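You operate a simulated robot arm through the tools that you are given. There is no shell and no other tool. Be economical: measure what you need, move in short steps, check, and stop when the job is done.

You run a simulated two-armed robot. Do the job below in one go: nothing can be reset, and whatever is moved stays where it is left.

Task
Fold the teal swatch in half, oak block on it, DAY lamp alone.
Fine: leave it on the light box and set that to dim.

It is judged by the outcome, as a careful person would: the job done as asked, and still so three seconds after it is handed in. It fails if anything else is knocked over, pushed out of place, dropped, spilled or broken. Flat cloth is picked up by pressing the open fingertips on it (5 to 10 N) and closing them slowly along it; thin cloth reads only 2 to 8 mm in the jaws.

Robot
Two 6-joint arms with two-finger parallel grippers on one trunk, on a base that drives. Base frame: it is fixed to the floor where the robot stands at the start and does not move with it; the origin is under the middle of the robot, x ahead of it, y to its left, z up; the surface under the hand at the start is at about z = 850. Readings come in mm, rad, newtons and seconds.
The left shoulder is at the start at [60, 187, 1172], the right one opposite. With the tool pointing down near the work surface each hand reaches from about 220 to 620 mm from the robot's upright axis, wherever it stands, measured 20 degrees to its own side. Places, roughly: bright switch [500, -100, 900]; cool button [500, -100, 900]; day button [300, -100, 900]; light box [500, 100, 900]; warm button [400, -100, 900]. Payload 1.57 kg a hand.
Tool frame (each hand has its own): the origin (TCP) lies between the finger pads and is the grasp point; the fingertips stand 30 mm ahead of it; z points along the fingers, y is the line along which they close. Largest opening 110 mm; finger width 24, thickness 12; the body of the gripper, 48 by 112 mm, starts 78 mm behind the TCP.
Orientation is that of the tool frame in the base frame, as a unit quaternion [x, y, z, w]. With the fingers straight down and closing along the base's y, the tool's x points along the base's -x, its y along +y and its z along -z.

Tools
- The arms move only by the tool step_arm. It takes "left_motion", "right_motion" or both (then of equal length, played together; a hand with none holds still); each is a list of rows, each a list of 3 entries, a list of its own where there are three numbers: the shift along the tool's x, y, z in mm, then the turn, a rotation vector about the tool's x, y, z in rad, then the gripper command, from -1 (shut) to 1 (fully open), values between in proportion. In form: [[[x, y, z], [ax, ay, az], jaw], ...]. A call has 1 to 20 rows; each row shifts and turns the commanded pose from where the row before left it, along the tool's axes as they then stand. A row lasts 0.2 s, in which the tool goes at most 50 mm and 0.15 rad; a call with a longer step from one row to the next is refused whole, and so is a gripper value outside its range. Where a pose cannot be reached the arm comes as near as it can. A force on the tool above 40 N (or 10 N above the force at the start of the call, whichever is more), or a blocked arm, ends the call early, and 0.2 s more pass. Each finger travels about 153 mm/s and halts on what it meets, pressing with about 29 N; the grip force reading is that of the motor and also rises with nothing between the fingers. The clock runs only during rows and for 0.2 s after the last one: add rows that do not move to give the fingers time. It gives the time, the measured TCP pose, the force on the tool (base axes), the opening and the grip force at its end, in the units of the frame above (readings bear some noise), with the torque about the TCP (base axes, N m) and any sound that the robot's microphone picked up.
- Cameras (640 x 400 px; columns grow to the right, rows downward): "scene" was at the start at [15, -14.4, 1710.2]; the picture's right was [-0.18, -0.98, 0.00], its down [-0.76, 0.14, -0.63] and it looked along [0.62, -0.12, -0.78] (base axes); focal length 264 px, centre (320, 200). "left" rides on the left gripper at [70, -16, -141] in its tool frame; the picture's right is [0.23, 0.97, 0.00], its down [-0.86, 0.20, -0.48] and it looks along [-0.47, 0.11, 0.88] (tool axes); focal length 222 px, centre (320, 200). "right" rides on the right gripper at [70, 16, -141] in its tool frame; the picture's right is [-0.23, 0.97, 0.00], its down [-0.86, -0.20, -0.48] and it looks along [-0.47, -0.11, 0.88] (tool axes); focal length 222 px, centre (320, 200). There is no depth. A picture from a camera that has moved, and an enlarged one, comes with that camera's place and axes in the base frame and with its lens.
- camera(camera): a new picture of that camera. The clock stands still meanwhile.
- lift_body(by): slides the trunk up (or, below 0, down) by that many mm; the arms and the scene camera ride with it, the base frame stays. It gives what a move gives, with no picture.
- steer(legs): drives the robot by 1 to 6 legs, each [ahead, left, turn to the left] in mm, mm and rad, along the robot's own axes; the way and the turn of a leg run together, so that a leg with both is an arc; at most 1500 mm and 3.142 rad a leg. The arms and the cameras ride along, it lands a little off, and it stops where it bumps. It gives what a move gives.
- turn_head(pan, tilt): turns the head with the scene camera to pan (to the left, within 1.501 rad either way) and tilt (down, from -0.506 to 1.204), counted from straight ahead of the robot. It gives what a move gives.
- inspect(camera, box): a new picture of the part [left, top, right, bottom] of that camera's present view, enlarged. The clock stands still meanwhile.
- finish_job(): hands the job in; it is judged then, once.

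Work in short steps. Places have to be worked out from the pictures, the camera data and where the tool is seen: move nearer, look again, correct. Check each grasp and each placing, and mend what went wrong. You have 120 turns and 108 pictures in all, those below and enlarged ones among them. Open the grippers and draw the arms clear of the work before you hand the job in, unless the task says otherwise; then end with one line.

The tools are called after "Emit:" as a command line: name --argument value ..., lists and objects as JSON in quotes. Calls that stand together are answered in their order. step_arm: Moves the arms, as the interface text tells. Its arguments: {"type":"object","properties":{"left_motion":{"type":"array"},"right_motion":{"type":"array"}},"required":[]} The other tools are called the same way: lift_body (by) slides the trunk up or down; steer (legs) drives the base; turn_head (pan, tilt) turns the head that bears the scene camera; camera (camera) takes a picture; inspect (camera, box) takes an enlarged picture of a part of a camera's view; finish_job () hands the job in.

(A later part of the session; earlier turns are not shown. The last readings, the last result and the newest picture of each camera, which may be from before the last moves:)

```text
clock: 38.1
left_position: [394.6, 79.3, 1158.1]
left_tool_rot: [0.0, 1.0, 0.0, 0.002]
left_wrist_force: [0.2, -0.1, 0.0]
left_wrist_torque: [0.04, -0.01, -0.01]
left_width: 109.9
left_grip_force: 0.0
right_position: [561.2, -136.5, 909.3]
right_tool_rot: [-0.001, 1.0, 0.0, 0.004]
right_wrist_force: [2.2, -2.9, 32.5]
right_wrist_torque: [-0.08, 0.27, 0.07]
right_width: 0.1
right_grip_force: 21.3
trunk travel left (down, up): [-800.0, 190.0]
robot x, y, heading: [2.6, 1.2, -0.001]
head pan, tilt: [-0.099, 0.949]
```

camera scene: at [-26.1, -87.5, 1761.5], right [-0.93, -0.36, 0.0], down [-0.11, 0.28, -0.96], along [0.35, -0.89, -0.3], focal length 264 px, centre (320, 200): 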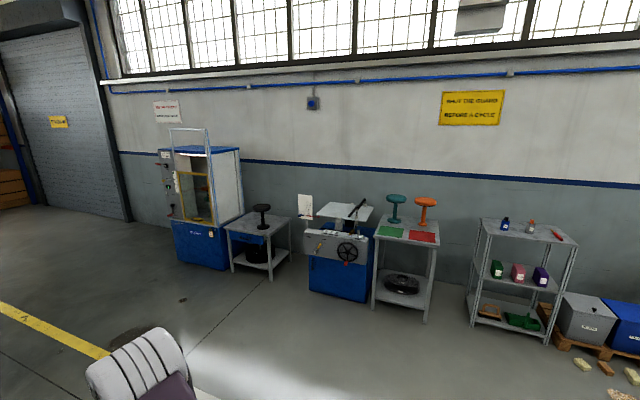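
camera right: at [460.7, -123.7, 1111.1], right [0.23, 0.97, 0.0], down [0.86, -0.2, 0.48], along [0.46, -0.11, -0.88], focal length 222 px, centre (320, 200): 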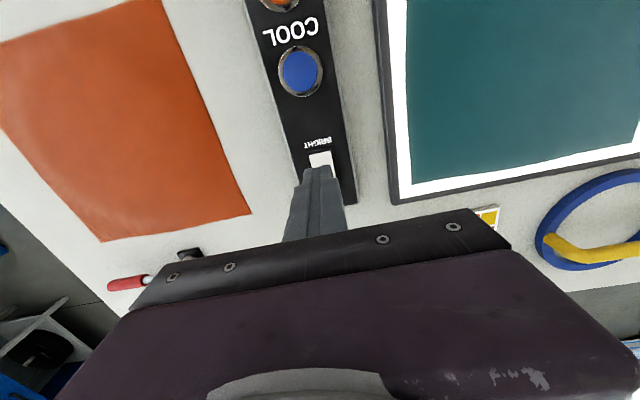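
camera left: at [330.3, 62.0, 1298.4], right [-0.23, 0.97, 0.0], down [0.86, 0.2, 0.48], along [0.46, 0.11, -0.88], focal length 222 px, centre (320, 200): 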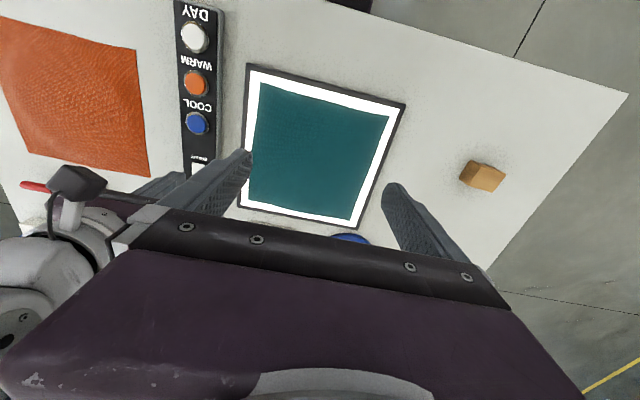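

32 N at tip z ≈ 879 and no click heard. I'll lift and check.

Emit:
step_arm --right_motion '[[[0, 0, -30], [0, 0, 0], -1], [[0, -30, -30], [0, 0, 0], -1], [[0, -45, 0], [0, 0, 0], -1], [[0, -45, 0], [0, 0, 0], -1]]'

Emit:
inspect --camera "scene" --box '[220, 170, 380, 300]'

Emit:
inspect --camera "right" --box '[330, 0, 530, 220]'

```text
clock: 39.1
left_position: [398.5, 76.8, 1157.1]
left_tool_rot: [0.0, 1.0, 0.001, -0.001]
left_wrist_force: [-0.5, -0.5, -0.3]
left_wrist_torque: [0.02, 0.02, 0.01]
left_width: 110.0
left_grip_force: 0.0
right_position: [563.6, -259.8, 963.9]
right_tool_rot: [0.0, 1.0, 0.002, -0.001]
right_wrist_force: [0.0, -0.2, -0.1]
right_wrist_torque: [0.04, 0.0, -0.02]
right_width: 0.0
right_grip_force: 21.1
trunk travel left (down, up): [-800.0, 190.0]
robot x, y, heading: [3.1, -0.2, -0.0]
head pan, tilt: [-0.099, 0.949]
```

```text
3.08 times, centred on (300, 235) of scene
camera zoom: at [12.9, -9.5, 1705.6], right [-0.1, -1.0, 0.0], down [-0.81, 0.08, -0.58], along [0.58, -0.06, -0.81], focal length 814 px, centre (382, 92)
```

zoom: 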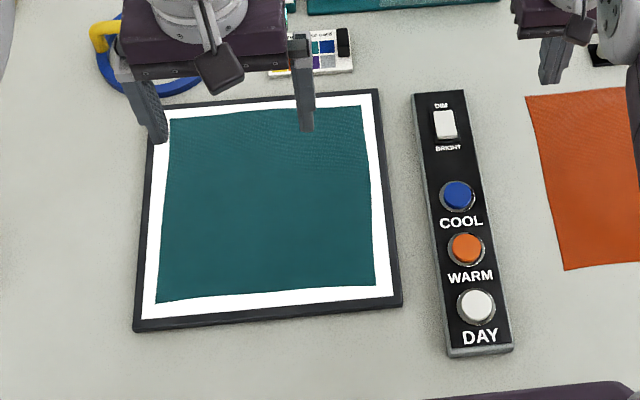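

```text
1.82 times, centred on (430, 110) of right
camera zoom: at [492.8, -245.1, 1104.7], right [0.23, 0.97, 0.0], down [0.86, -0.2, 0.48], along [0.47, -0.11, -0.88], focal length 404 px, centre (120, 364)
```

zoom: 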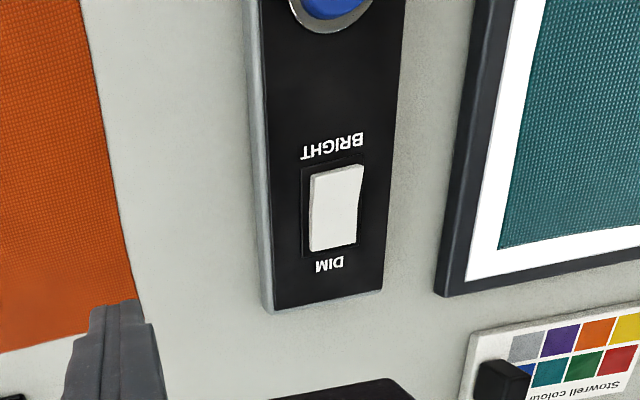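

I pressed the DIM side firmly with no click, and contact was toward the rocker's middle, so it may already have been tipped. I'll zoom in on the rocker.

Emit:
inspect --camera "right" --box '[415, 70, 475, 160]'

Emit:
inspect --camera "scene" --box '[318, 190, 348, 215]'

```text
4.44 times, centred on (445, 115) of right
camera zoom: at [492.8, -245.1, 1104.7], right [0.23, 0.97, 0.0], down [0.86, -0.2, 0.48], along [0.47, -0.11, -0.88], focal length 987 px, centre (-236, 578)
```

zoom: 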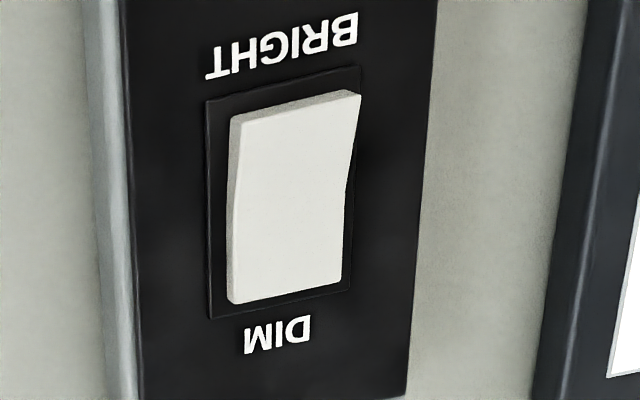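

```text
16.00 times, centred on (333, 202) of scene
camera zoom: at [12.9, -9.5, 1705.6], right [-0.1, -1.0, 0.0], down [-0.81, 0.08, -0.58], along [0.58, -0.06, -0.81], focal length 4231 px, centre (112, 160)
```

zoom: 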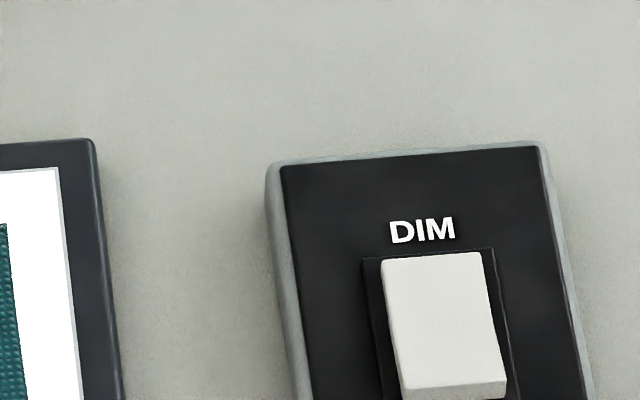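

The rocker is bent, with its BRIGHT end raised and its DIM end down, so it reads as set to DIM. I'll check panel brightness from the left camera.

Emit:
camera --camera "left"

Emit:
inspect --camera "left" --box '[230, 60, 290, 100]'

```text
70 pictures are left
camera left: at [329.2, 60.8, 1298.8], right [-0.23, 0.97, 0.0], down [0.86, 0.2, 0.48], along [0.47, 0.11, -0.88], focal length 222 px, centre (320, 200)
```

left: 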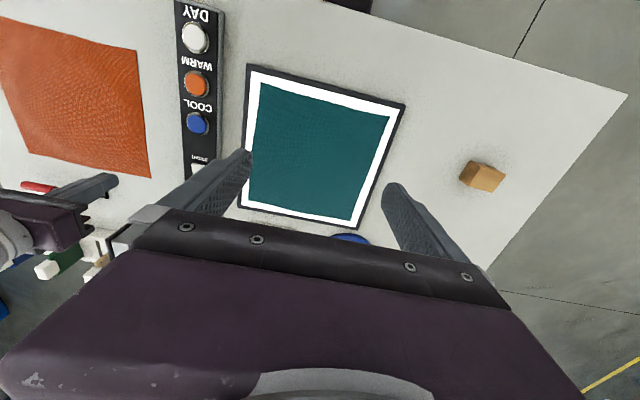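

```text
10.00 times, centred on (260, 80) of left
camera zoom: at [329.2, 60.8, 1298.8], right [-0.23, 0.97, 0.0], down [0.86, 0.2, 0.48], along [0.47, 0.11, -0.88], focal length 2221 px, centre (920, 1400)
```

zoom: 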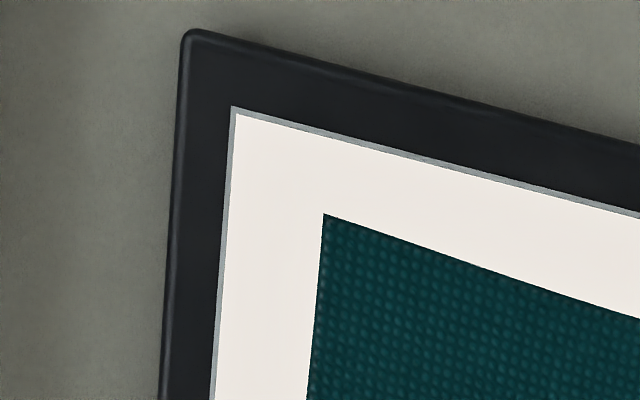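

To be certain, I'll press the BRIGHT end and see whether it clicks and the panel changes, then set DIM again.

Emit:
step_arm --right_motion '[[[16, 40, 0], [0, 0, 0], -1], [[17, 40, 0], [0, 0, 0], -1], [[0, 37, 0], [0, 0, 0], -1], [[0, 0, 25], [0, 0, 0], -1], [[0, 0, 12], [0, 0, 0], -1], [[0, 0, 6], [0, 0, 0], -1], [[0, 0, 3], [0, 0, 0], -1], [[0, 0, 2], [0, 0, 0], -1], [[0, 0, 2], [0, 0, 0], -1], [[0, 0, 2], [0, 0, 0], -1], [[0, 0, 2], [0, 0, 0], -1]]'

Emit:
inspect --camera "left" --box '[230, 60, 290, 100]'

```text
clock: 41.5
left_position: [398.3, 79.2, 1156.4]
left_tool_rot: [0.0, 1.0, 0.0, -0.001]
left_wrist_force: [0.5, 0.9, 1.0]
left_wrist_torque: [0.0, 0.01, -0.01]
left_width: 109.9
left_grip_force: 0.1
right_position: [528.2, -142.0, 911.5]
right_tool_rot: [-0.001, 1.0, 0.0, 0.001]
right_wrist_force: [-0.6, -0.6, 1.3]
right_wrist_torque: [-0.03, 0.01, 0.0]
right_width: 0.0
right_grip_force: 21.0
trunk travel left (down, up): [-800.0, 190.0]
robot x, y, heading: [-2.9, 2.0, -0.0]
head pan, tilt: [-0.099, 0.949]
```

```text
10.00 times, centred on (260, 80) of left
camera zoom: at [328.5, 62.0, 1299.0], right [-0.23, 0.97, 0.0], down [0.86, 0.2, 0.48], along [0.47, 0.11, -0.88], focal length 2221 px, centre (920, 1400)
```

zoom: 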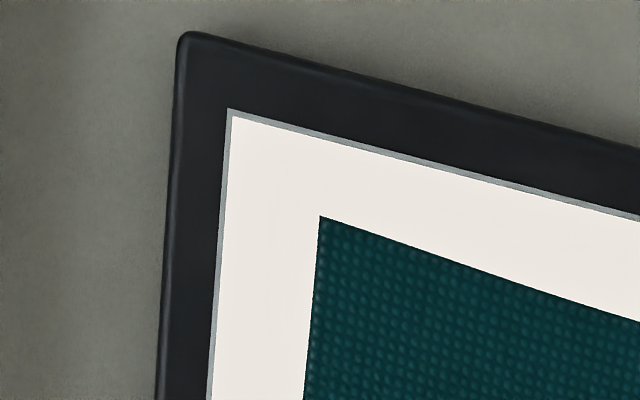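

Contact is just starting. I'll press further.

Emit:
step_arm --right_motion '[[[0, 0, 2], [0, 0, 0], -1], [[0, 0, 2], [0, 0, 0], -1], [[0, 0, 2], [0, 0, 0], -1], [[0, 0, 2], [0, 0, 0], -1], [[0, 0, 1], [0, 0, 0], -1]]'

Emit:
inspect --camera "left" --box '[230, 60, 290, 100]'

```text
clock: 42.7
left_position: [393.8, 79.7, 1158.7]
left_tool_rot: [0.001, 1.0, 0.0, 0.002]
left_wrist_force: [1.0, -0.2, -0.1]
left_wrist_torque: [-0.01, 0.0, 0.01]
left_width: 110.2
left_grip_force: 0.1
right_position: [527.1, -141.1, 908.5]
right_tool_rot: [0.0, 1.0, -0.001, 0.006]
right_wrist_force: [-10.2, -5.1, 23.3]
right_wrist_torque: [-0.19, 0.02, 0.0]
right_width: 0.0
right_grip_force: 21.0
trunk travel left (down, up): [-800.0, 190.0]
robot x, y, heading: [-2.5, 0.3, -0.002]
head pan, tilt: [-0.099, 0.949]
stopped in row 5 (right hand): the force on the tool passed its limit at 44 N (the readings are from after the stop); the commanded pose is now the measured one
```

```text
10.00 times, centred on (260, 80) of left
camera zoom: at [323.9, 62.4, 1300.2], right [-0.23, 0.97, 0.0], down [0.85, 0.2, 0.48], along [0.47, 0.11, -0.88], focal length 2221 px, centre (920, 1400)
```

zoom: 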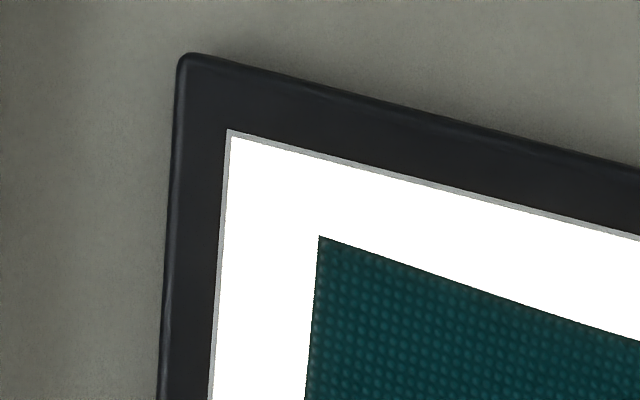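

It switched silently to full white (BRIGHT), so the previous state was indeed DIM. I'll set it back to DIM.

Emit:
step_arm --right_motion '[[[0, 0, -30], [0, 0, 0], -1], [[-35, -1, 0], [0, 0, 0], -1], [[0, 0, 15], [0, 0, 0], -1], [[0, 0, 8], [0, 0, 0], -1], [[0, 0, 3], [0, 0, 0], -1], [[0, 0, 2], [0, 0, 0], -1], [[0, 0, 2], [0, 0, 0], -1], [[0, 0, 2], [0, 0, 0], -1], [[0, 0, 0], [0, 0, 0], -1]]'

Emit:
inspect --camera "left" --box '[230, 60, 290, 100]'

```text
clock: 44.6
left_position: [396.2, 78.8, 1157.8]
left_tool_rot: [0.001, 1.0, 0.001, 0.001]
left_wrist_force: [0.9, 0.3, -0.5]
left_wrist_torque: [-0.01, 0.01, 0.02]
left_width: 109.7
left_grip_force: 0.0
right_position: [568.6, -142.1, 909.4]
right_tool_rot: [0.001, 1.0, -0.001, 0.01]
right_wrist_force: [-6.1, -1.7, 26.0]
right_wrist_torque: [-0.01, 0.5, 0.07]
right_width: 0.0
right_grip_force: 21.2
trunk travel left (down, up): [-800.0, 190.0]
robot x, y, heading: [-4.7, -2.8, -0.002]
head pan, tilt: [-0.099, 0.949]
stopped in row 9 (right hand): the force on the tool passed its limit at 41 N (the readings are from after the stop); the commanded pose is now the measured one
```

```text
10.00 times, centred on (260, 80) of left
camera zoom: at [325.8, 62.3, 1299.6], right [-0.23, 0.97, 0.0], down [0.85, 0.2, 0.48], along [0.47, 0.11, -0.88], focal length 2221 px, centre (920, 1400)
```

zoom: 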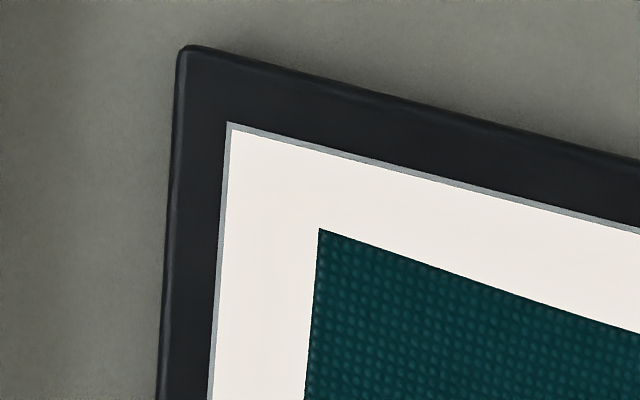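

DIM is set, with the panel back to off-white. Now for folding: I plan to pinch the far edge (x ≈ 597) near both corners, one hand each, and fold it toward the near edge. I'll bring both hands above the far edge with jaws at about 40 mm.

Emit:
step_arm --right_motion '[[[0, 0, -30], [0, 0, 0], -1], [[0, 0, -20], [0, 0, 0], -1], [[-10, 30, 0], [0, 0, 0], -1], [[-10, 38, 0], [0, 0, 0], -0.3], [[-5, 38, 0], [0, 0, 0], -0.27], [[0, 36, 0], [0, 0, 0], -0.27], [[0, 0, 0], [0, 0, 0], -0.27], [[0, 0, 0], [0, 0, 0], -0.27]]' --left_motion '[[[-28, 12, 28], [0, 0, 0], 0.5], [[-28, 12, 28], [0, 0, 0], 0], [[-28, 12, 28], [0, 0, 0], -0.27], [[-28, 12, 28], [0, 0, 0], -0.27], [[-28, 12, 28], [0, 0, 0], -0.27], [[-28, 13, 28], [0, 0, 0], -0.27], [[-28, 13, 29], [0, 0, 0], -0.27], [[0, 0, 0], [0, 0, 0], -0.27]]'

Emit:
camera --camera "right"

Emit:
camera --camera "left"

Emit:
camera --camera "scene"

```text
clock: 46.4
left_position: [591.0, 166.4, 958.3]
left_tool_rot: [0.0, 1.0, 0.0, -0.001]
left_wrist_force: [-0.1, 0.3, 0.5]
left_wrist_torque: [0.04, -0.03, 0.0]
left_width: 40.2
left_grip_force: 0.0
right_position: [568.9, -8.9, 962.3]
right_tool_rot: [0.0, 1.0, -0.001, 0.008]
right_wrist_force: [0.6, -0.3, 1.2]
right_wrist_torque: [0.01, 0.0, 0.02]
right_width: 40.1
right_grip_force: 0.1
right hand out of reach, approached as far as the arm can: row 5, 6
trunk travel left (down, up): [-800.0, 190.0]
robot x, y, heading: [0.0, 3.4, 0.006]
head pan, tilt: [-0.099, 0.949]
```

```text
65 pictures are left
camera right: at [497.2, 7.1, 1102.8], right [0.23, 0.97, 0.0], down [0.85, -0.2, 0.49], along [0.48, -0.11, -0.87], focal length 222 px, centre (320, 200)
```

right: 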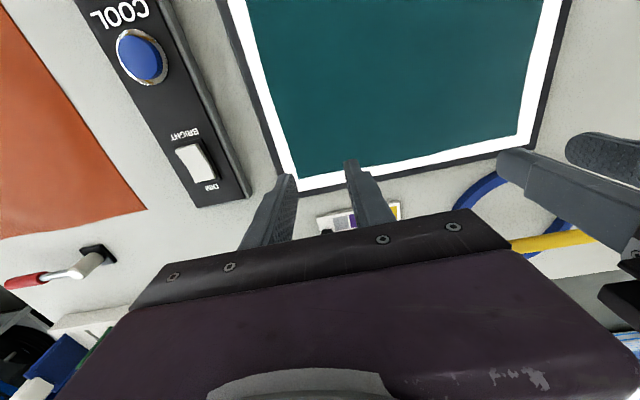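

```text
64 pictures are left
camera left: at [521.3, 149.9, 1100.0], right [-0.23, 0.97, 0.0], down [0.86, 0.2, 0.48], along [0.47, 0.11, -0.88], focal length 222 px, centre (320, 200)
```

left: 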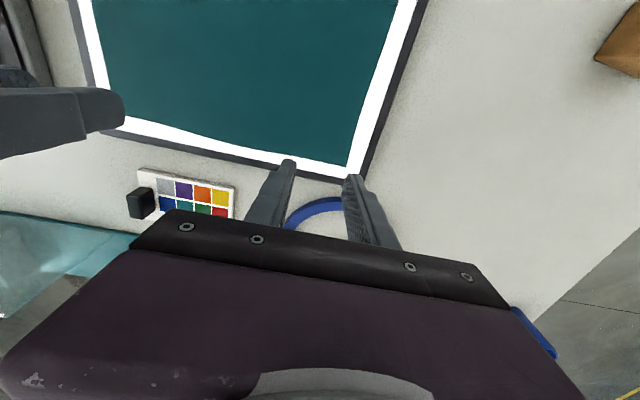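

```text
63 pictures are left
camera scene: at [11.0, -8.3, 1705.6], right [-0.1, -0.99, 0.0], down [-0.81, 0.08, -0.58], along [0.58, -0.06, -0.81], focal length 264 px, centre (320, 200)
```

scene: 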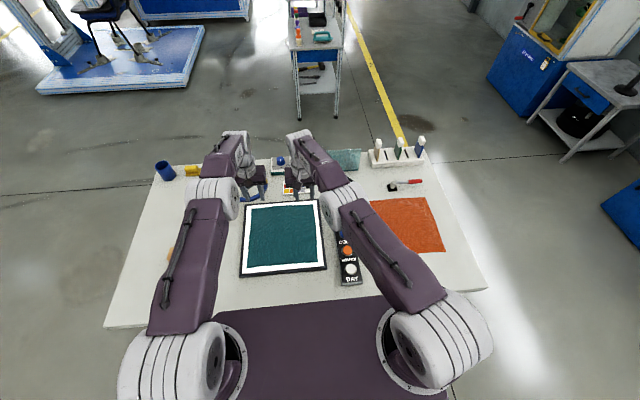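

The right arm falls short at x = 569. Tilting the fingers outward about 0.3 rad gains reach and suits this fold direction, so I'll tilt both hands.

Emit:
step_arm --right_motion '[[[0, 0, 0], [0, -0.1, 0], -0.27], [[0, 0, 0], [0, -0.1, 0], -0.27], [[0, 0, 0], [0, -0.1, 0], -0.27], [[0, 0, 0], [0, 0, 0], -0.27]]' --left_motion '[[[0, 0, 0], [0, -0.1, 0], -0.27], [[0, 0, 0], [0, -0.1, 0], -0.27], [[0, 0, 0], [0, -0.1, 0], -0.27], [[0, 0, 0], [0, 0, 0], -0.27]]'

```text
clock: 47.4
left_position: [593.7, 164.0, 959.5]
left_tool_rot: [0.001, 0.989, 0.0, 0.15]
left_wrist_force: [-0.9, -0.3, -0.1]
left_wrist_torque: [0.01, 0.0, 0.02]
left_width: 39.9
left_grip_force: 0.0
right_position: [626.3, 14.0, 951.2]
right_tool_rot: [0.0, 0.988, -0.002, 0.157]
right_wrist_force: [1.2, 0.4, 0.6]
right_wrist_torque: [0.01, -0.02, -0.01]
right_width: 40.0
right_grip_force: 0.0
right hand out of reach, approached as far as the arm can: row 1, 2, 3
trunk travel left (down, up): [-800.0, 190.0]
robot x, y, heading: [-1.1, 2.1, -0.004]
head pan, tilt: [-0.099, 0.949]
```

The right hand is now at (626,14,951) with 0.31 rad of tilt. I'll bring it back to about (596,0) and see where the reading settles.

Emit:
step_arm --right_motion '[[[28.5, -14, -9.3], [0, 0, 0], -0.27], [[0, 0, 0], [0, 0, 0], -0.27]]'

```text
clock: 48.0
left_position: [594.2, 164.2, 959.9]
left_tool_rot: [0.001, 0.989, 0.0, 0.15]
left_wrist_force: [0.5, 0.3, 0.5]
left_wrist_torque: [-0.01, 0.03, -0.02]
left_width: 40.6
left_grip_force: 0.0
right_position: [627.0, 12.5, 948.8]
right_tool_rot: [0.0, 0.988, 0.0, 0.157]
right_wrist_force: [0.7, -0.5, -0.4]
right_wrist_torque: [0.0, -0.02, -0.01]
right_width: 40.3
right_grip_force: 0.0
right hand out of reach, approached as far as the arm can: row 1
trunk travel left (down, up): [-800.0, 190.0]
robot x, y, heading: [1.3, -0.8, -0.001]
head pan, tilt: [-0.099, 0.949]
```

The IK seems to be stuck near its limit. I'll move the right hand back toward its own side and nearer, then re-read.

Emit:
step_arm --right_motion '[[[10, -20, -20], [0, 0, 0], -0.27], [[10, -20, -20], [0, 0, 0], -0.27], [[0, 0, 0], [0, 0, 0], -0.27]]'

```text
clock: 48.8
left_position: [593.8, 165.2, 959.5]
left_tool_rot: [0.0, 0.989, 0.0, 0.15]
left_wrist_force: [0.2, -0.4, 0.4]
left_wrist_torque: [-0.01, 0.05, -0.02]
left_width: 40.1
left_grip_force: 0.0
right_position: [638.4, -11.3, 972.7]
right_tool_rot: [0.0, 0.988, -0.001, 0.157]
right_wrist_force: [0.6, -0.5, 0.7]
right_wrist_torque: [0.01, 0.0, -0.02]
right_width: 40.4
right_grip_force: 0.1
right hand out of reach, approached as far as the arm can: row 1, 2
trunk travel left (down, up): [-800.0, 190.0]
robot x, y, heading: [-1.2, 0.8, -0.003]
head pan, tilt: [-0.099, 0.949]
```

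I'll keep commanding it back toward the robot to find when it comes within reach.

Emit:
step_arm --right_motion '[[[38, 0, -12], [0, 0, 0], -0.27], [[38, 0, -12], [0, 0, 0], -0.27], [[0, 0, 0], [0, 0, 0], -0.27]]'

```text
clock: 49.6
left_position: [595.0, 165.1, 959.4]
left_tool_rot: [0.0, 0.989, -0.001, 0.15]
left_wrist_force: [1.4, 0.3, 0.4]
left_wrist_torque: [-0.03, 0.01, 0.01]
left_width: 40.1
left_grip_force: 0.0
right_position: [625.7, 18.3, 965.2]
right_tool_rot: [0.0, 0.988, -0.001, 0.156]
right_wrist_force: [0.0, -0.3, 0.7]
right_wrist_torque: [0.02, 0.02, 0.01]
right_width: 39.9
right_grip_force: 0.0
right hand out of reach, approached as far as the arm can: row 1, 2
trunk travel left (down, up): [-800.0, 190.0]
robot x, y, heading: [2.8, 3.3, -0.003]
head pan, tilt: [-0.099, 0.949]
```

Behaviour is odd, so I'll look at the scene.

Emit:
camera --camera "scene"

```text
62 pictures are left
camera scene: at [12.6, -8.3, 1705.6], right [-0.1, -0.99, 0.0], down [-0.81, 0.08, -0.58], along [0.58, -0.06, -0.81], focal length 264 px, centre (320, 200)
```

scene: 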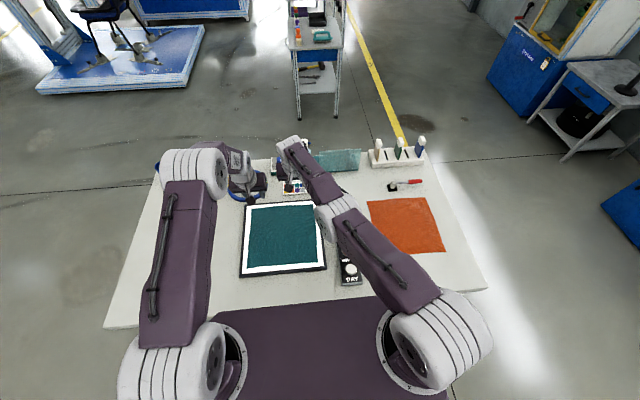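

The right arm is straightened out (singular). I'll pull it radially inward toward its shoulder to bend the elbow again.

Emit:
step_arm --right_motion '[[[30, -12, -24.5], [0, 0, 0], -0.27], [[30, -12, -24.5], [0, 0, 0], -0.27], [[30, -12, -24.5], [0, 0, 0], -0.27], [[30, -12, -24.5], [0, 0, 0], -0.27], [[0, 0, 0], [0, 0, 0], -0.27]]'

```text
clock: 50.8
left_position: [594.5, 166.7, 960.1]
left_tool_rot: [0.001, 0.989, 0.0, 0.15]
left_wrist_force: [-0.4, 0.5, -0.6]
left_wrist_torque: [0.02, 0.01, -0.01]
left_width: 40.2
left_grip_force: 0.0
right_position: [625.7, 23.1, 984.5]
right_tool_rot: [0.0, 0.988, -0.001, 0.157]
right_wrist_force: [0.3, -0.3, -0.2]
right_wrist_torque: [-0.03, 0.02, 0.01]
right_width: 40.2
right_grip_force: 0.0
right hand out of reach, approached as far as the arm can: row 1, 2, 3, 4
trunk travel left (down, up): [-800.0, 190.0]
robot x, y, heading: [-2.2, 1.0, -0.005]
head pan, tilt: [-0.099, 0.949]
```

Still stuck. I'll try swinging toward its own side and up with larger rows, undoing some tilt at the same time.

Emit:
step_arm --right_motion '[[[10, -35, -25], [0, 0.1, 0], -0.27], [[10, -35, -25], [0, 0.1, 0], -0.27], [[10, -35, -25], [0, 0.1, 0], -0.27], [[10, -35, -25], [0, 0, 0], -0.27], [[20, -35, -25], [0, 0, 0], -0.27], [[20, -35, -25], [0, 0, 0], -0.27]]'

```text
clock: 52.2
left_position: [592.2, 164.8, 960.2]
left_tool_rot: [0.001, 0.989, -0.001, 0.149]
left_wrist_force: [-0.6, -0.9, 0.3]
left_wrist_torque: [0.02, 0.01, -0.01]
left_width: 40.2
left_grip_force: 0.1
right_position: [537.4, -182.8, 1121.9]
right_tool_rot: [0.0, 1.0, 0.0, 0.008]
right_wrist_force: [-0.7, -0.6, -0.3]
right_wrist_torque: [-0.06, -0.01, 0.03]
right_width: 40.1
right_grip_force: 0.0
right hand out of reach, approached as far as the arm can: row 1, 2, 3
trunk travel left (down, up): [-800.0, 190.0]
robot x, y, heading: [2.0, -1.7, -0.003]
head pan, tilt: [-0.099, 0.949]
```

Freed: the right hand is at (537,-183,1122), fingers down. I'll tilt it in a comfortable place first, then approach (594,0).

Emit:
step_arm --right_motion '[[[14, 23, 30], [0, 0, 0], -0.27], [[14, 23, 30], [0, 0, 0], -0.27], [[14, 23, 30], [0, 0, 0], -0.27], [[15, 24, 32], [0, 0, 0], -0.27], [[0, 0, 0], [0, -0.1, 0], -0.27], [[0, 0, 0], [0, -0.1, 0], -0.27], [[0, 0, 0], [0, -0.1, 0], -0.27], [[0, 0, 0], [0, 0, 0], -0.27], [[-21.9, 22.5, 25.3], [0, 0, 0], -0.27], [[-21.9, 22.5, 25.3], [0, 0, 0], -0.27], [[-21.9, 22.5, 25.3], [0, 0, 0], -0.27], [[-21.9, 22.5, 25.3], [0, 0, 0], -0.27], [[0, 0, 0], [0, 0, 0], -0.27]]'

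```text
clock: 55.0
left_position: [593.0, 164.7, 959.5]
left_tool_rot: [0.001, 0.989, 0.0, 0.15]
left_wrist_force: [0.5, 0.1, 0.9]
left_wrist_torque: [0.0, -0.01, 0.01]
left_width: 40.5
left_grip_force: 0.1
right_position: [600.6, 2.0, 928.7]
right_tool_rot: [0.0, 0.988, -0.001, 0.157]
right_wrist_force: [0.6, -0.5, -0.6]
right_wrist_torque: [0.05, -0.02, 0.03]
right_width: 40.4
right_grip_force: 0.0
trunk travel left (down, up): [-800.0, 190.0]
robot x, y, heading: [0.1, -2.6, 0.003]
head pan, tilt: [-0.099, 0.949]
```

Both hands are near the far edge with a 0.3 rad tilt. I'll lower to just above the cloth (fingertip heels near z ≈ 872) and check from the cameras.

Emit:
step_arm --right_motion '[[[11, 0, 9.7], [0, 0, 0], -0.27], [[11, 0, 9.6], [0, 0, 0], -0.27], [[0, 0, 0], [0, 0, 0], -0.27]]' --left_motion '[[[10, 0, 25.6], [0, 0, 0], -0.27], [[10, 0, 25.6], [0, 0, 0], -0.27], [[0, 0, 0], [0, 0, 0], -0.27]]'

Emit:
inspect --camera "right" --box '[220, 100, 420, 250]'

Emit:
inspect --camera "left" --box '[220, 100, 420, 250]'

```text
clock: 55.8
left_position: [588.7, 167.2, 904.3]
left_tool_rot: [0.001, 0.989, -0.001, 0.15]
left_wrist_force: [0.2, -0.2, -0.1]
left_wrist_torque: [0.02, 0.02, -0.03]
left_width: 40.1
left_grip_force: 0.0
right_position: [584.8, -1.2, 903.6]
right_tool_rot: [0.001, 0.988, -0.001, 0.157]
right_wrist_force: [-0.8, 0.0, 0.0]
right_wrist_torque: [0.0, 0.0, -0.03]
right_width: 40.1
right_grip_force: 0.1
trunk travel left (down, up): [-800.0, 190.0]
robot x, y, heading: [-0.8, 1.6, -0.005]
head pan, tilt: [-0.099, 0.949]
```

```text
2.67 times, centred on (320, 175) of right
camera zoom: at [474.2, 15.1, 1016.6], right [0.22, 0.97, 0.07], down [0.66, -0.2, 0.72], along [0.72, -0.11, -0.69], focal length 592 px, centre (320, 267)
```

zoom: 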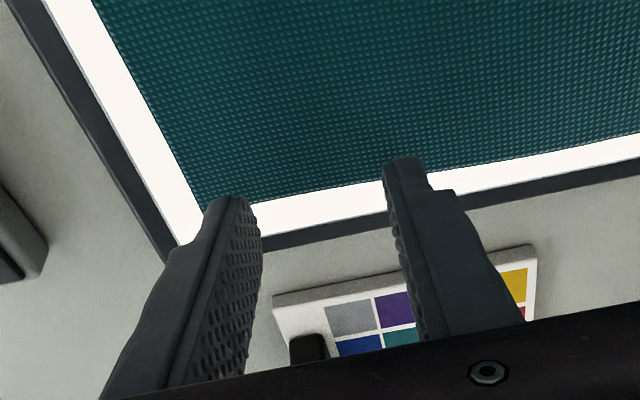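

```text
2.67 times, centred on (320, 175) of left
camera zoom: at [480.7, 150.6, 1019.1], right [-0.22, 0.97, -0.07], down [0.68, 0.2, 0.71], along [0.71, 0.11, -0.7], focal length 592 px, centre (320, 267)
```

zoom: 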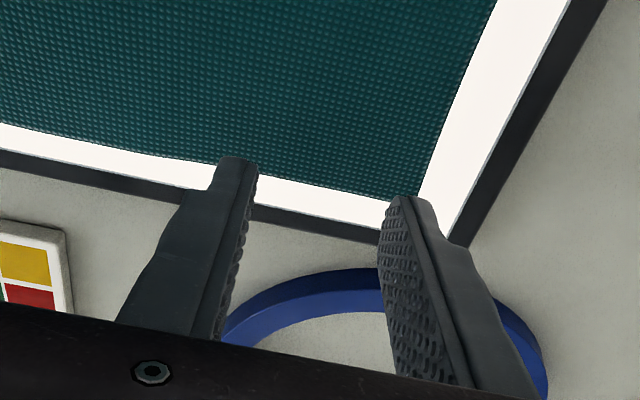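

Positions look right. I'll shift 4 mm further onto the cloth (the left hand also 8 mm inward) and descend gently to contact.

Emit:
step_arm --right_motion '[[[5.6, 0, 4.5], [0, 0, 0], -0.27], [[0.6, 0, 1.9], [0, 0, 0], -0.27], [[0.6, 0, 1.9], [0, 0, 0], -0.27]]' --left_motion '[[[5.6, -8, 4.5], [0, 0, 0], -0.27], [[0.6, 0, 1.9], [0, 0, 0], -0.27], [[0.6, 0, 1.9], [0, 0, 0], -0.27]]'

```text
clock: 56.6
left_position: [585.2, 156.8, 898.0]
left_tool_rot: [0.0, 0.988, 0.0, 0.153]
left_wrist_force: [1.7, 3.7, 18.7]
left_wrist_torque: [0.14, 0.02, 0.0]
left_width: 40.3
left_grip_force: 0.0
right_position: [579.2, -0.6, 898.1]
right_tool_rot: [0.0, 0.987, 0.0, 0.16]
right_wrist_force: [1.1, 0.6, 7.1]
right_wrist_torque: [-0.08, 0.0, -0.02]
right_width: 40.2
right_grip_force: 0.1
trunk travel left (down, up): [-800.0, 190.0]
robot x, y, heading: [1.9, -3.2, -0.001]
head pan, tilt: [-0.099, 0.949]
```

Contact: right 7 N (good), left 19 N. I'll ease the left up about 2 mm and then close both jaws slowly.

Emit:
step_arm --right_motion '[[[0, 0, 0], [0, 0, 0], -0.27], [[0, 0, 0], [0, 0, 0], -0.33], [[0, 0, 0], [0, 0, 0], -0.39], [[0, 0, 0], [0, 0, 0], -0.45], [[0, 0, 0], [0, 0, 0], -0.51], [[0, 0, 0], [0, 0, 0], -0.57], [[0, 0, 0], [0, 0, 0], -0.63]]' --left_motion '[[[-0.7, 0, -2.1], [0, 0, 0], -0.27], [[0, 0, 0], [0, 0, 0], -0.33], [[0, 0, 0], [0, 0, 0], -0.39], [[0, 0, 0], [0, 0, 0], -0.45], [[0, 0, 0], [0, 0, 0], -0.51], [[0, 0, 0], [0, 0, 0], -0.57], [[0, 0, 0], [0, 0, 0], -0.63]]'

Emit:
inspect --camera "right" --box '[220, 100, 420, 250]'

Emit:
inspect --camera "left" --box '[220, 100, 420, 250]'

```text
clock: 58.2
left_position: [584.2, 157.1, 898.0]
left_tool_rot: [0.001, 0.989, 0.0, 0.15]
left_wrist_force: [-0.1, -0.3, 0.5]
left_wrist_torque: [0.0, 0.0, -0.02]
left_width: 20.6
left_grip_force: 0.0
right_position: [578.1, -1.0, 896.7]
right_tool_rot: [0.0, 0.987, 0.0, 0.16]
right_wrist_force: [2.5, 0.1, 27.3]
right_wrist_torque: [-0.08, -0.08, 0.04]
right_width: 20.1
right_grip_force: 0.0
trunk travel left (down, up): [-800.0, 190.0]
robot x, y, heading: [3.5, -0.4, -0.001]
head pan, tilt: [-0.099, 0.949]
```

```text
2.67 times, centred on (320, 175) of right
camera zoom: at [467.9, 15.3, 1009.1], right [0.22, 0.97, 0.07], down [0.66, -0.2, 0.72], along [0.72, -0.11, -0.69], focal length 592 px, centre (320, 267)
```

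zoom: 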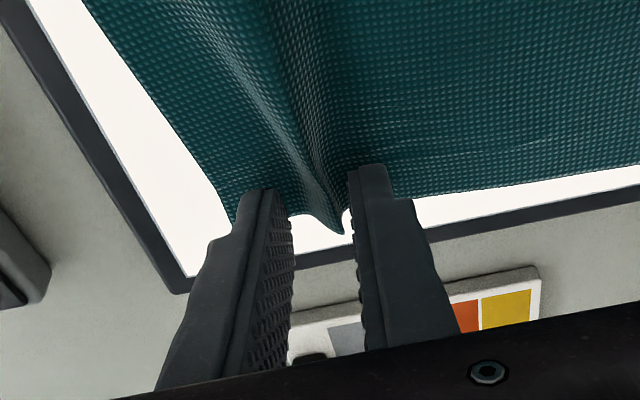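

```text
2.67 times, centred on (320, 175) of left
camera zoom: at [475.2, 139.9, 1013.3], right [-0.22, 0.97, -0.07], down [0.67, 0.2, 0.71], along [0.71, 0.11, -0.7], focal length 592 px, centre (320, 267)
```

zoom: 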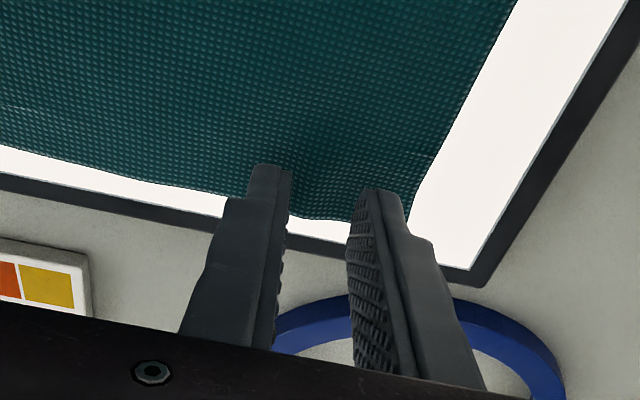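

The right hand is gathering a nice ridge; the left lost pressure and slipped. I'll finish closing the right, and reopen the left slightly inward to press again.

Emit:
step_arm --right_motion '[[[-0.1, 0, -0.4], [0, 0, 0], -0.69], [[-0.1, 0, -0.4], [0, 0, 0], -0.75], [[0, 0, 0], [0, 0, 0], -0.81], [[0, 0, 0], [0, 0, 0], -0.87], [[0, 0, 0], [0, 0, 0], -0.93], [[0, 0, 0], [0, 0, 0], -1], [[0, 0, 0], [0, 0, 0], -1]]' --left_motion '[[[-1.5, 0, -4.8], [0, 0, 0], -0.63], [[0, -5, 0], [0, 0, 0], -0.4], [[0, 0, 0], [0, 0, 0], -0.27], [[0, 0, 0], [0, 0, 0], -0.27], [[1.2, 0, 3.8], [0, 0, 0], -0.27], [[0.6, 0, 1.9], [0, 0, 0], -0.27], [[0.6, 0, 1.9], [0, 0, 0], -0.27]]'

```text
clock: 59.8
left_position: [586.1, 151.1, 897.8]
left_tool_rot: [0.001, 0.988, -0.001, 0.152]
left_wrist_force: [-1.4, 0.9, 12.0]
left_wrist_torque: [-0.04, 0.07, -0.03]
left_width: 39.9
left_grip_force: 0.0
right_position: [577.6, -0.1, 897.1]
right_tool_rot: [0.0, 0.988, -0.001, 0.157]
right_wrist_force: [1.5, 1.4, 10.0]
right_wrist_torque: [0.08, -0.04, -0.01]
right_width: 2.1
right_grip_force: 24.0
trunk travel left (down, up): [-800.0, 190.0]
robot x, y, heading: [-4.9, -1.2, -0.003]
head pan, tilt: [-0.099, 0.949]
```

Right jaws read 2.1 mm, so cloth is likely held. The left presses at 12 N, so I'll close it slowly.

Emit:
step_arm --left_motion '[[[0, 0, 0], [0, 0, 0], -0.33], [[0, 0, 0], [0, 0, 0], -0.39], [[0, 0, 0], [0, 0, 0], -0.45], [[0, 0, 0], [0, 0, 0], -0.51], [[0, 0, 0], [0, 0, 0], -0.57], [[0, 0, 0], [0, 0, 0], -0.63], [[0, 0, 0], [0, 0, 0], -0.69], [[0, 0, 0], [0, 0, 0], -0.75], [[0, 0, 0], [0, 0, 0], -0.81], [[0, 0, 0], [0, 0, 0], -0.87], [[0, 0, 0], [0, 0, 0], -0.93], [[0, 0, 0], [0, 0, 0], -1], [[0, 0, 0], [0, 0, 0], -1]]'

Emit:
inspect --camera "right" --box '[220, 100, 420, 250]'

Emit:
inspect --camera "left" --box '[220, 100, 420, 250]'

```text
clock: 62.6
left_position: [583.4, 148.9, 897.0]
left_tool_rot: [0.001, 0.989, 0.001, 0.15]
left_wrist_force: [-0.4, -24.9, 27.9]
left_wrist_torque: [-0.9, 0.11, 0.02]
left_width: 5.4
left_grip_force: 25.4
right_position: [577.9, -0.7, 898.5]
right_tool_rot: [0.0, 0.987, 0.001, 0.159]
right_wrist_force: [0.4, 21.0, -0.5]
right_wrist_torque: [0.66, -0.05, -0.06]
right_width: 2.5
right_grip_force: 23.8
trunk travel left (down, up): [-800.0, 190.0]
robot x, y, heading: [0.7, 1.7, 0.0]
head pan, tilt: [-0.099, 0.949]
```

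```text
2.67 times, centred on (320, 175) of right
camera zoom: at [467.1, 14.8, 1010.4], right [0.22, 0.97, 0.07], down [0.66, -0.2, 0.72], along [0.72, -0.11, -0.69], focal length 592 px, centre (320, 267)
```

zoom: 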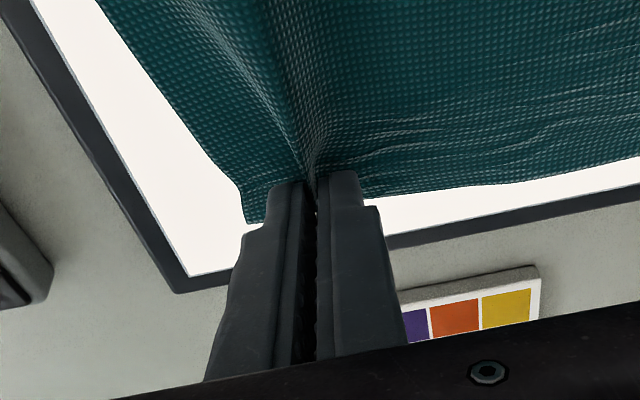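

```text
2.67 times, centred on (320, 175) of left
camera zoom: at [475.7, 132.7, 1011.6], right [-0.21, 0.97, -0.07], down [0.67, 0.2, 0.71], along [0.71, 0.11, -0.7], focal length 592 px, centre (320, 267)
```

zoom: 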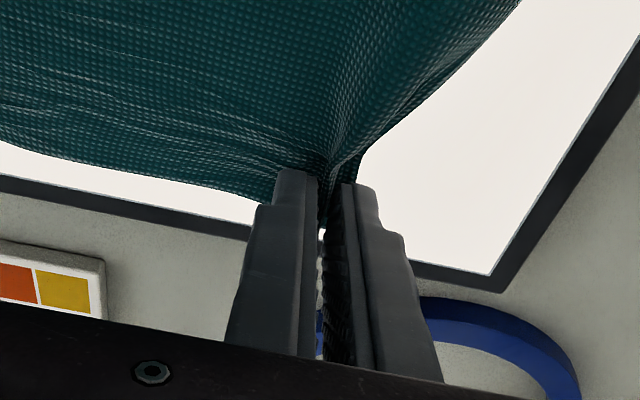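

Both hands hold cloth (2.5 and 5.4 mm). I'll ease the side tension by 4 mm each and lift along the first part of the arc, then check.

Emit:
step_arm --right_motion '[[[0.7, 2, -19.1], [0, 0, 0], -1], [[0.7, 2, -19.2], [0, 0, 0], -1], [[6.2, 0, -18.9], [0, -0.02, 0], -1], [[6.2, 0, -18.9], [0, -0.02, 0], -1], [[0, 0, 0], [0, 0, 0], -1]]' --left_motion '[[[0.7, -2, -19.1], [0, 0, 0], -1], [[0.7, -2, -19.2], [0, 0, 0], -1], [[6.2, 0, -18.9], [0, -0.02, 0], -1], [[6.2, 0, -18.9], [0, -0.02, 0], -1], [[0, 0, 0], [0, 0, 0], -1]]'

Emit:
camera --camera "scene"

Emit:
camera --camera "left"

```text
clock: 63.8
left_position: [550.8, 147.0, 962.2]
left_tool_rot: [0.001, 0.986, 0.0, 0.169]
left_wrist_force: [-0.1, -9.3, 0.5]
left_wrist_torque: [-0.31, 0.04, 0.0]
left_width: 2.0
left_grip_force: 23.9
right_position: [542.7, 4.3, 963.0]
right_tool_rot: [0.0, 0.984, -0.001, 0.177]
right_wrist_force: [0.9, 8.6, -0.4]
right_wrist_torque: [0.29, -0.02, -0.01]
right_width: 2.0
right_grip_force: 23.8
trunk travel left (down, up): [-800.0, 190.0]
robot x, y, heading: [-2.8, 1.0, -0.001]
head pan, tilt: [-0.099, 0.949]
```

```text
55 pictures are left
camera scene: at [12.8, -8.1, 1705.6], right [-0.1, -0.99, 0.0], down [-0.81, 0.08, -0.58], along [0.58, -0.06, -0.81], focal length 264 px, centre (320, 200)
```

scene: 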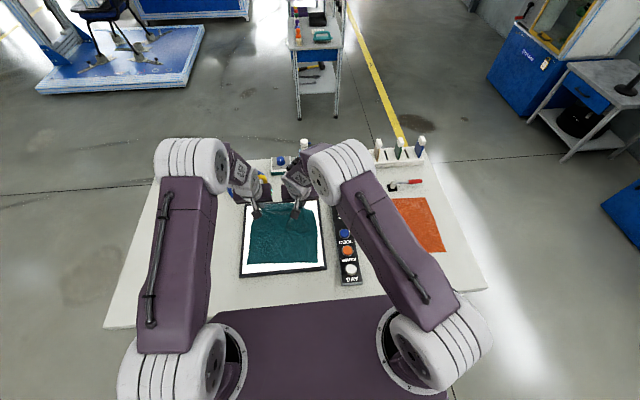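

```text
54 pictures are left
camera left: at [438.3, 129.3, 1073.0], right [-0.21, 0.97, -0.08], down [0.65, 0.2, 0.74], along [0.73, 0.11, -0.67], focal length 222 px, centre (320, 200)
```

left: 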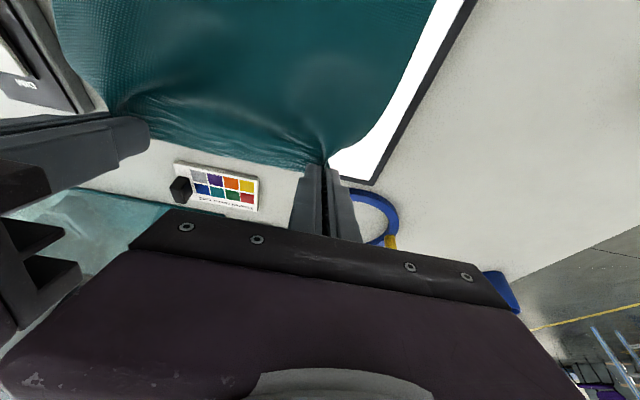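

Both pinches hold as the edge lifts. I'll ease 2 mm more and continue over the top.

Emit:
step_arm --right_motion '[[[13.2, 1, -15.7], [0, -0.025, 0], -1], [[13.3, 1, -15.6], [0, -0.025, 0], -1], [[16.4, 0, -10], [0, -0.025, 0], -1], [[16.5, 0, -9.9], [0, -0.025, 0], -1], [[19.6, 0, -4.7], [0, -0.025, 0], -1], [[19.6, 0, -4.7], [0, -0.025, 0], -1], [[20.4, 0, 2.3], [0, -0.025, 0], -1], [[20.5, 0, 2.4], [0, -0.025, 0], -1], [[0, 0, 0], [0, 0, 0], -1]]' --left_motion '[[[13.2, -1, -15.7], [0, -0.025, 0], -1], [[13.3, -1, -15.6], [0, -0.025, 0], -1], [[16.4, 0, -10], [0, -0.025, 0], -1], [[16.5, 0, -9.9], [0, -0.025, 0], -1], [[19.6, 0, -4.7], [0, -0.025, 0], -1], [[19.6, 0, -4.7], [0, -0.025, 0], -1], [[20.4, 0, 2.3], [0, -0.025, 0], -1], [[20.5, 0, 2.4], [0, -0.025, 0], -1], [[0, 0, 0], [0, 0, 0], -1]]'

Emit:
inspect --camera "scene" --box '[200, 170, 380, 300]'

Emit:
camera --camera "left"

```text
clock: 65.8
left_position: [449.6, 161.6, 956.7]
left_tool_rot: [-0.001, 0.97, 0.033, 0.242]
left_wrist_force: [-1.5, -2.3, 0.6]
left_wrist_torque: [-0.09, 0.05, 0.01]
left_width: 2.2
left_grip_force: 23.7
left hand out of reach, approached as far as the arm can: row 2, 3, 4, 8
right_position: [406.5, 15.5, 962.1]
right_tool_rot: [0.0, 0.962, -0.004, 0.271]
right_wrist_force: [1.0, 2.6, 0.0]
right_wrist_torque: [0.07, 0.0, 0.0]
right_width: 2.3
right_grip_force: 23.6
right hand out of reach, approached as far as the arm can: row 8
trunk travel left (down, up): [-800.0, 190.0]
robot x, y, heading: [-0.2, -0.9, -0.001]
head pan, tilt: [-0.099, 0.949]
```

```text
3.08 times, centred on (290, 235) of scene
camera zoom: at [12.4, -8.0, 1705.6], right [-0.1, -0.99, 0.0], down [-0.81, 0.08, -0.58], along [0.58, -0.06, -0.81], focal length 814 px, centre (412, 92)
```

zoom: 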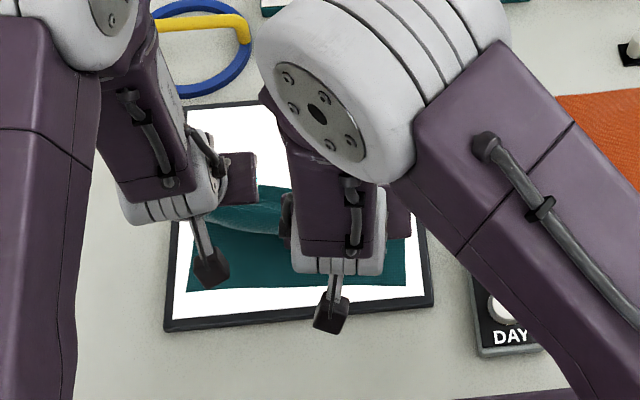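

```text
52 pictures are left
camera left: at [322.2, 136.3, 1046.8], right [-0.22, 0.97, -0.05], down [0.53, 0.16, 0.83], along [0.82, 0.16, -0.55], focal length 222 px, centre (320, 200)
```

left: 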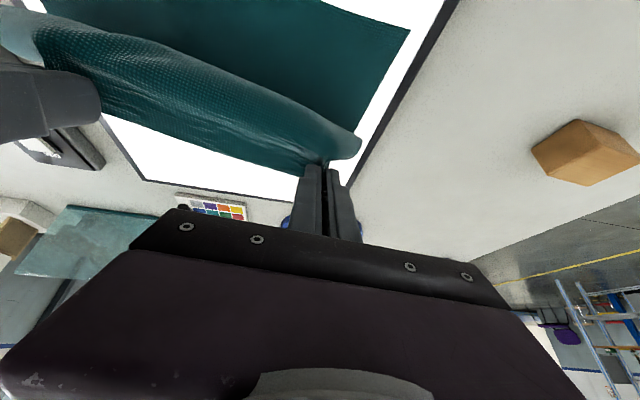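

The fold is forming well, but both arms near their inner limit because of the tilt. I'll lower both a little and reduce the tilt, then back the base off for room.

Emit:
step_arm --right_motion '[[[5.9, -2, 9.6], [0, 0.05, 0], -1], [[5.9, -2, 9.6], [0, 0.05, 0], -1], [[5.9, -2, 9.6], [0, 0.05, 0], -1], [[5.9, -2, 9.6], [0, 0.05, 0], -1], [[0, 0, 0], [0, 0, 0], -1]]' --left_motion '[[[3.5, -2, 6.6], [0, 0.06, 0], -1], [[3.5, -2, 6.6], [0, 0.06, 0], -1], [[3.5, -2, 6.6], [0, 0.06, 0], -1], [[3.5, -2, 6.6], [0, 0.06, 0], -1], [[0, 0, 0], [0, 0, 0], -1]]'

```text
clock: 67.0
left_position: [446.5, 155.1, 924.3]
left_tool_rot: [-0.005, 0.992, 0.023, 0.127]
left_wrist_force: [-1.7, -3.2, -0.5]
left_wrist_torque: [-0.11, 0.03, 0.01]
left_width: 2.3
left_grip_force: 24.0
right_position: [402.2, 8.8, 916.1]
right_tool_rot: [0.001, 0.984, -0.001, 0.177]
right_wrist_force: [0.9, 3.4, 0.5]
right_wrist_torque: [0.09, 0.01, -0.02]
right_width: 2.0
right_grip_force: 23.9
trunk travel left (down, up): [-800.0, 190.0]
robot x, y, heading: [-4.1, -0.6, -0.003]
head pan, tilt: [-0.099, 0.949]
```

In reach again. I'll bring the left hand in line with the right (x ≈ 404).

Emit:
step_arm --left_motion '[[[13.5, 0, -3], [0, 0, 0], -1], [[13.5, 0, -3], [0, 0, 0], -1], [[13.5, -2, -3], [0, 0, 0], -1], [[0, 0, 0], [0, 0, 0], -1]]'

Emit:
camera --camera "left"

Emit:
camera --camera "right"

```text
clock: 68.0
left_position: [405.3, 152.4, 923.0]
left_tool_rot: [-0.006, 0.992, 0.024, 0.126]
left_wrist_force: [-0.5, 0.1, 0.6]
left_wrist_torque: [0.02, -0.03, 0.0]
left_width: 2.1
left_grip_force: 23.7
right_position: [402.7, 9.3, 915.5]
right_tool_rot: [0.0, 0.984, -0.001, 0.177]
right_wrist_force: [-0.4, -0.4, 0.4]
right_wrist_torque: [-0.03, 0.01, 0.01]
right_width: 2.1
right_grip_force: 23.5
trunk travel left (down, up): [-800.0, 190.0]
robot x, y, heading: [4.2, -2.3, 0.0]
head pan, tilt: [-0.099, 0.949]
```

```text
51 pictures are left
camera left: at [303.3, 128.3, 1041.9], right [-0.24, 0.97, -0.01], down [0.7, 0.18, 0.69], along [0.67, 0.15, -0.73], focal length 222 px, centre (320, 200)
```

left: 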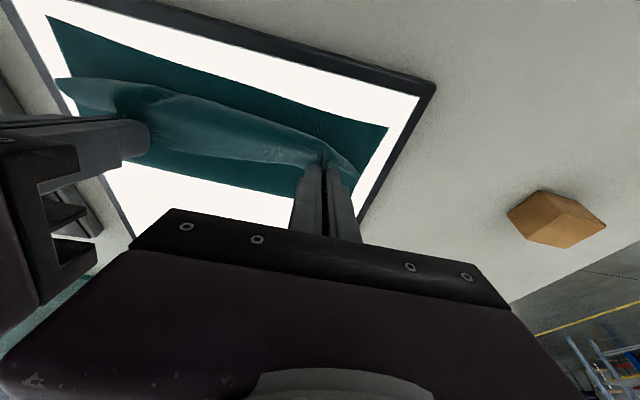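

```text
50 pictures are left
camera right: at [288.4, 24.7, 1024.0], right [0.21, 0.97, 0.08], down [0.63, -0.2, 0.75], along [0.74, -0.11, -0.66], focal length 222 px, centre (320, 200)
```

right: 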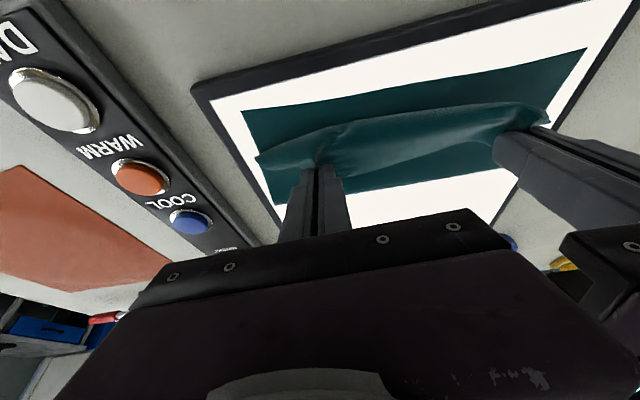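

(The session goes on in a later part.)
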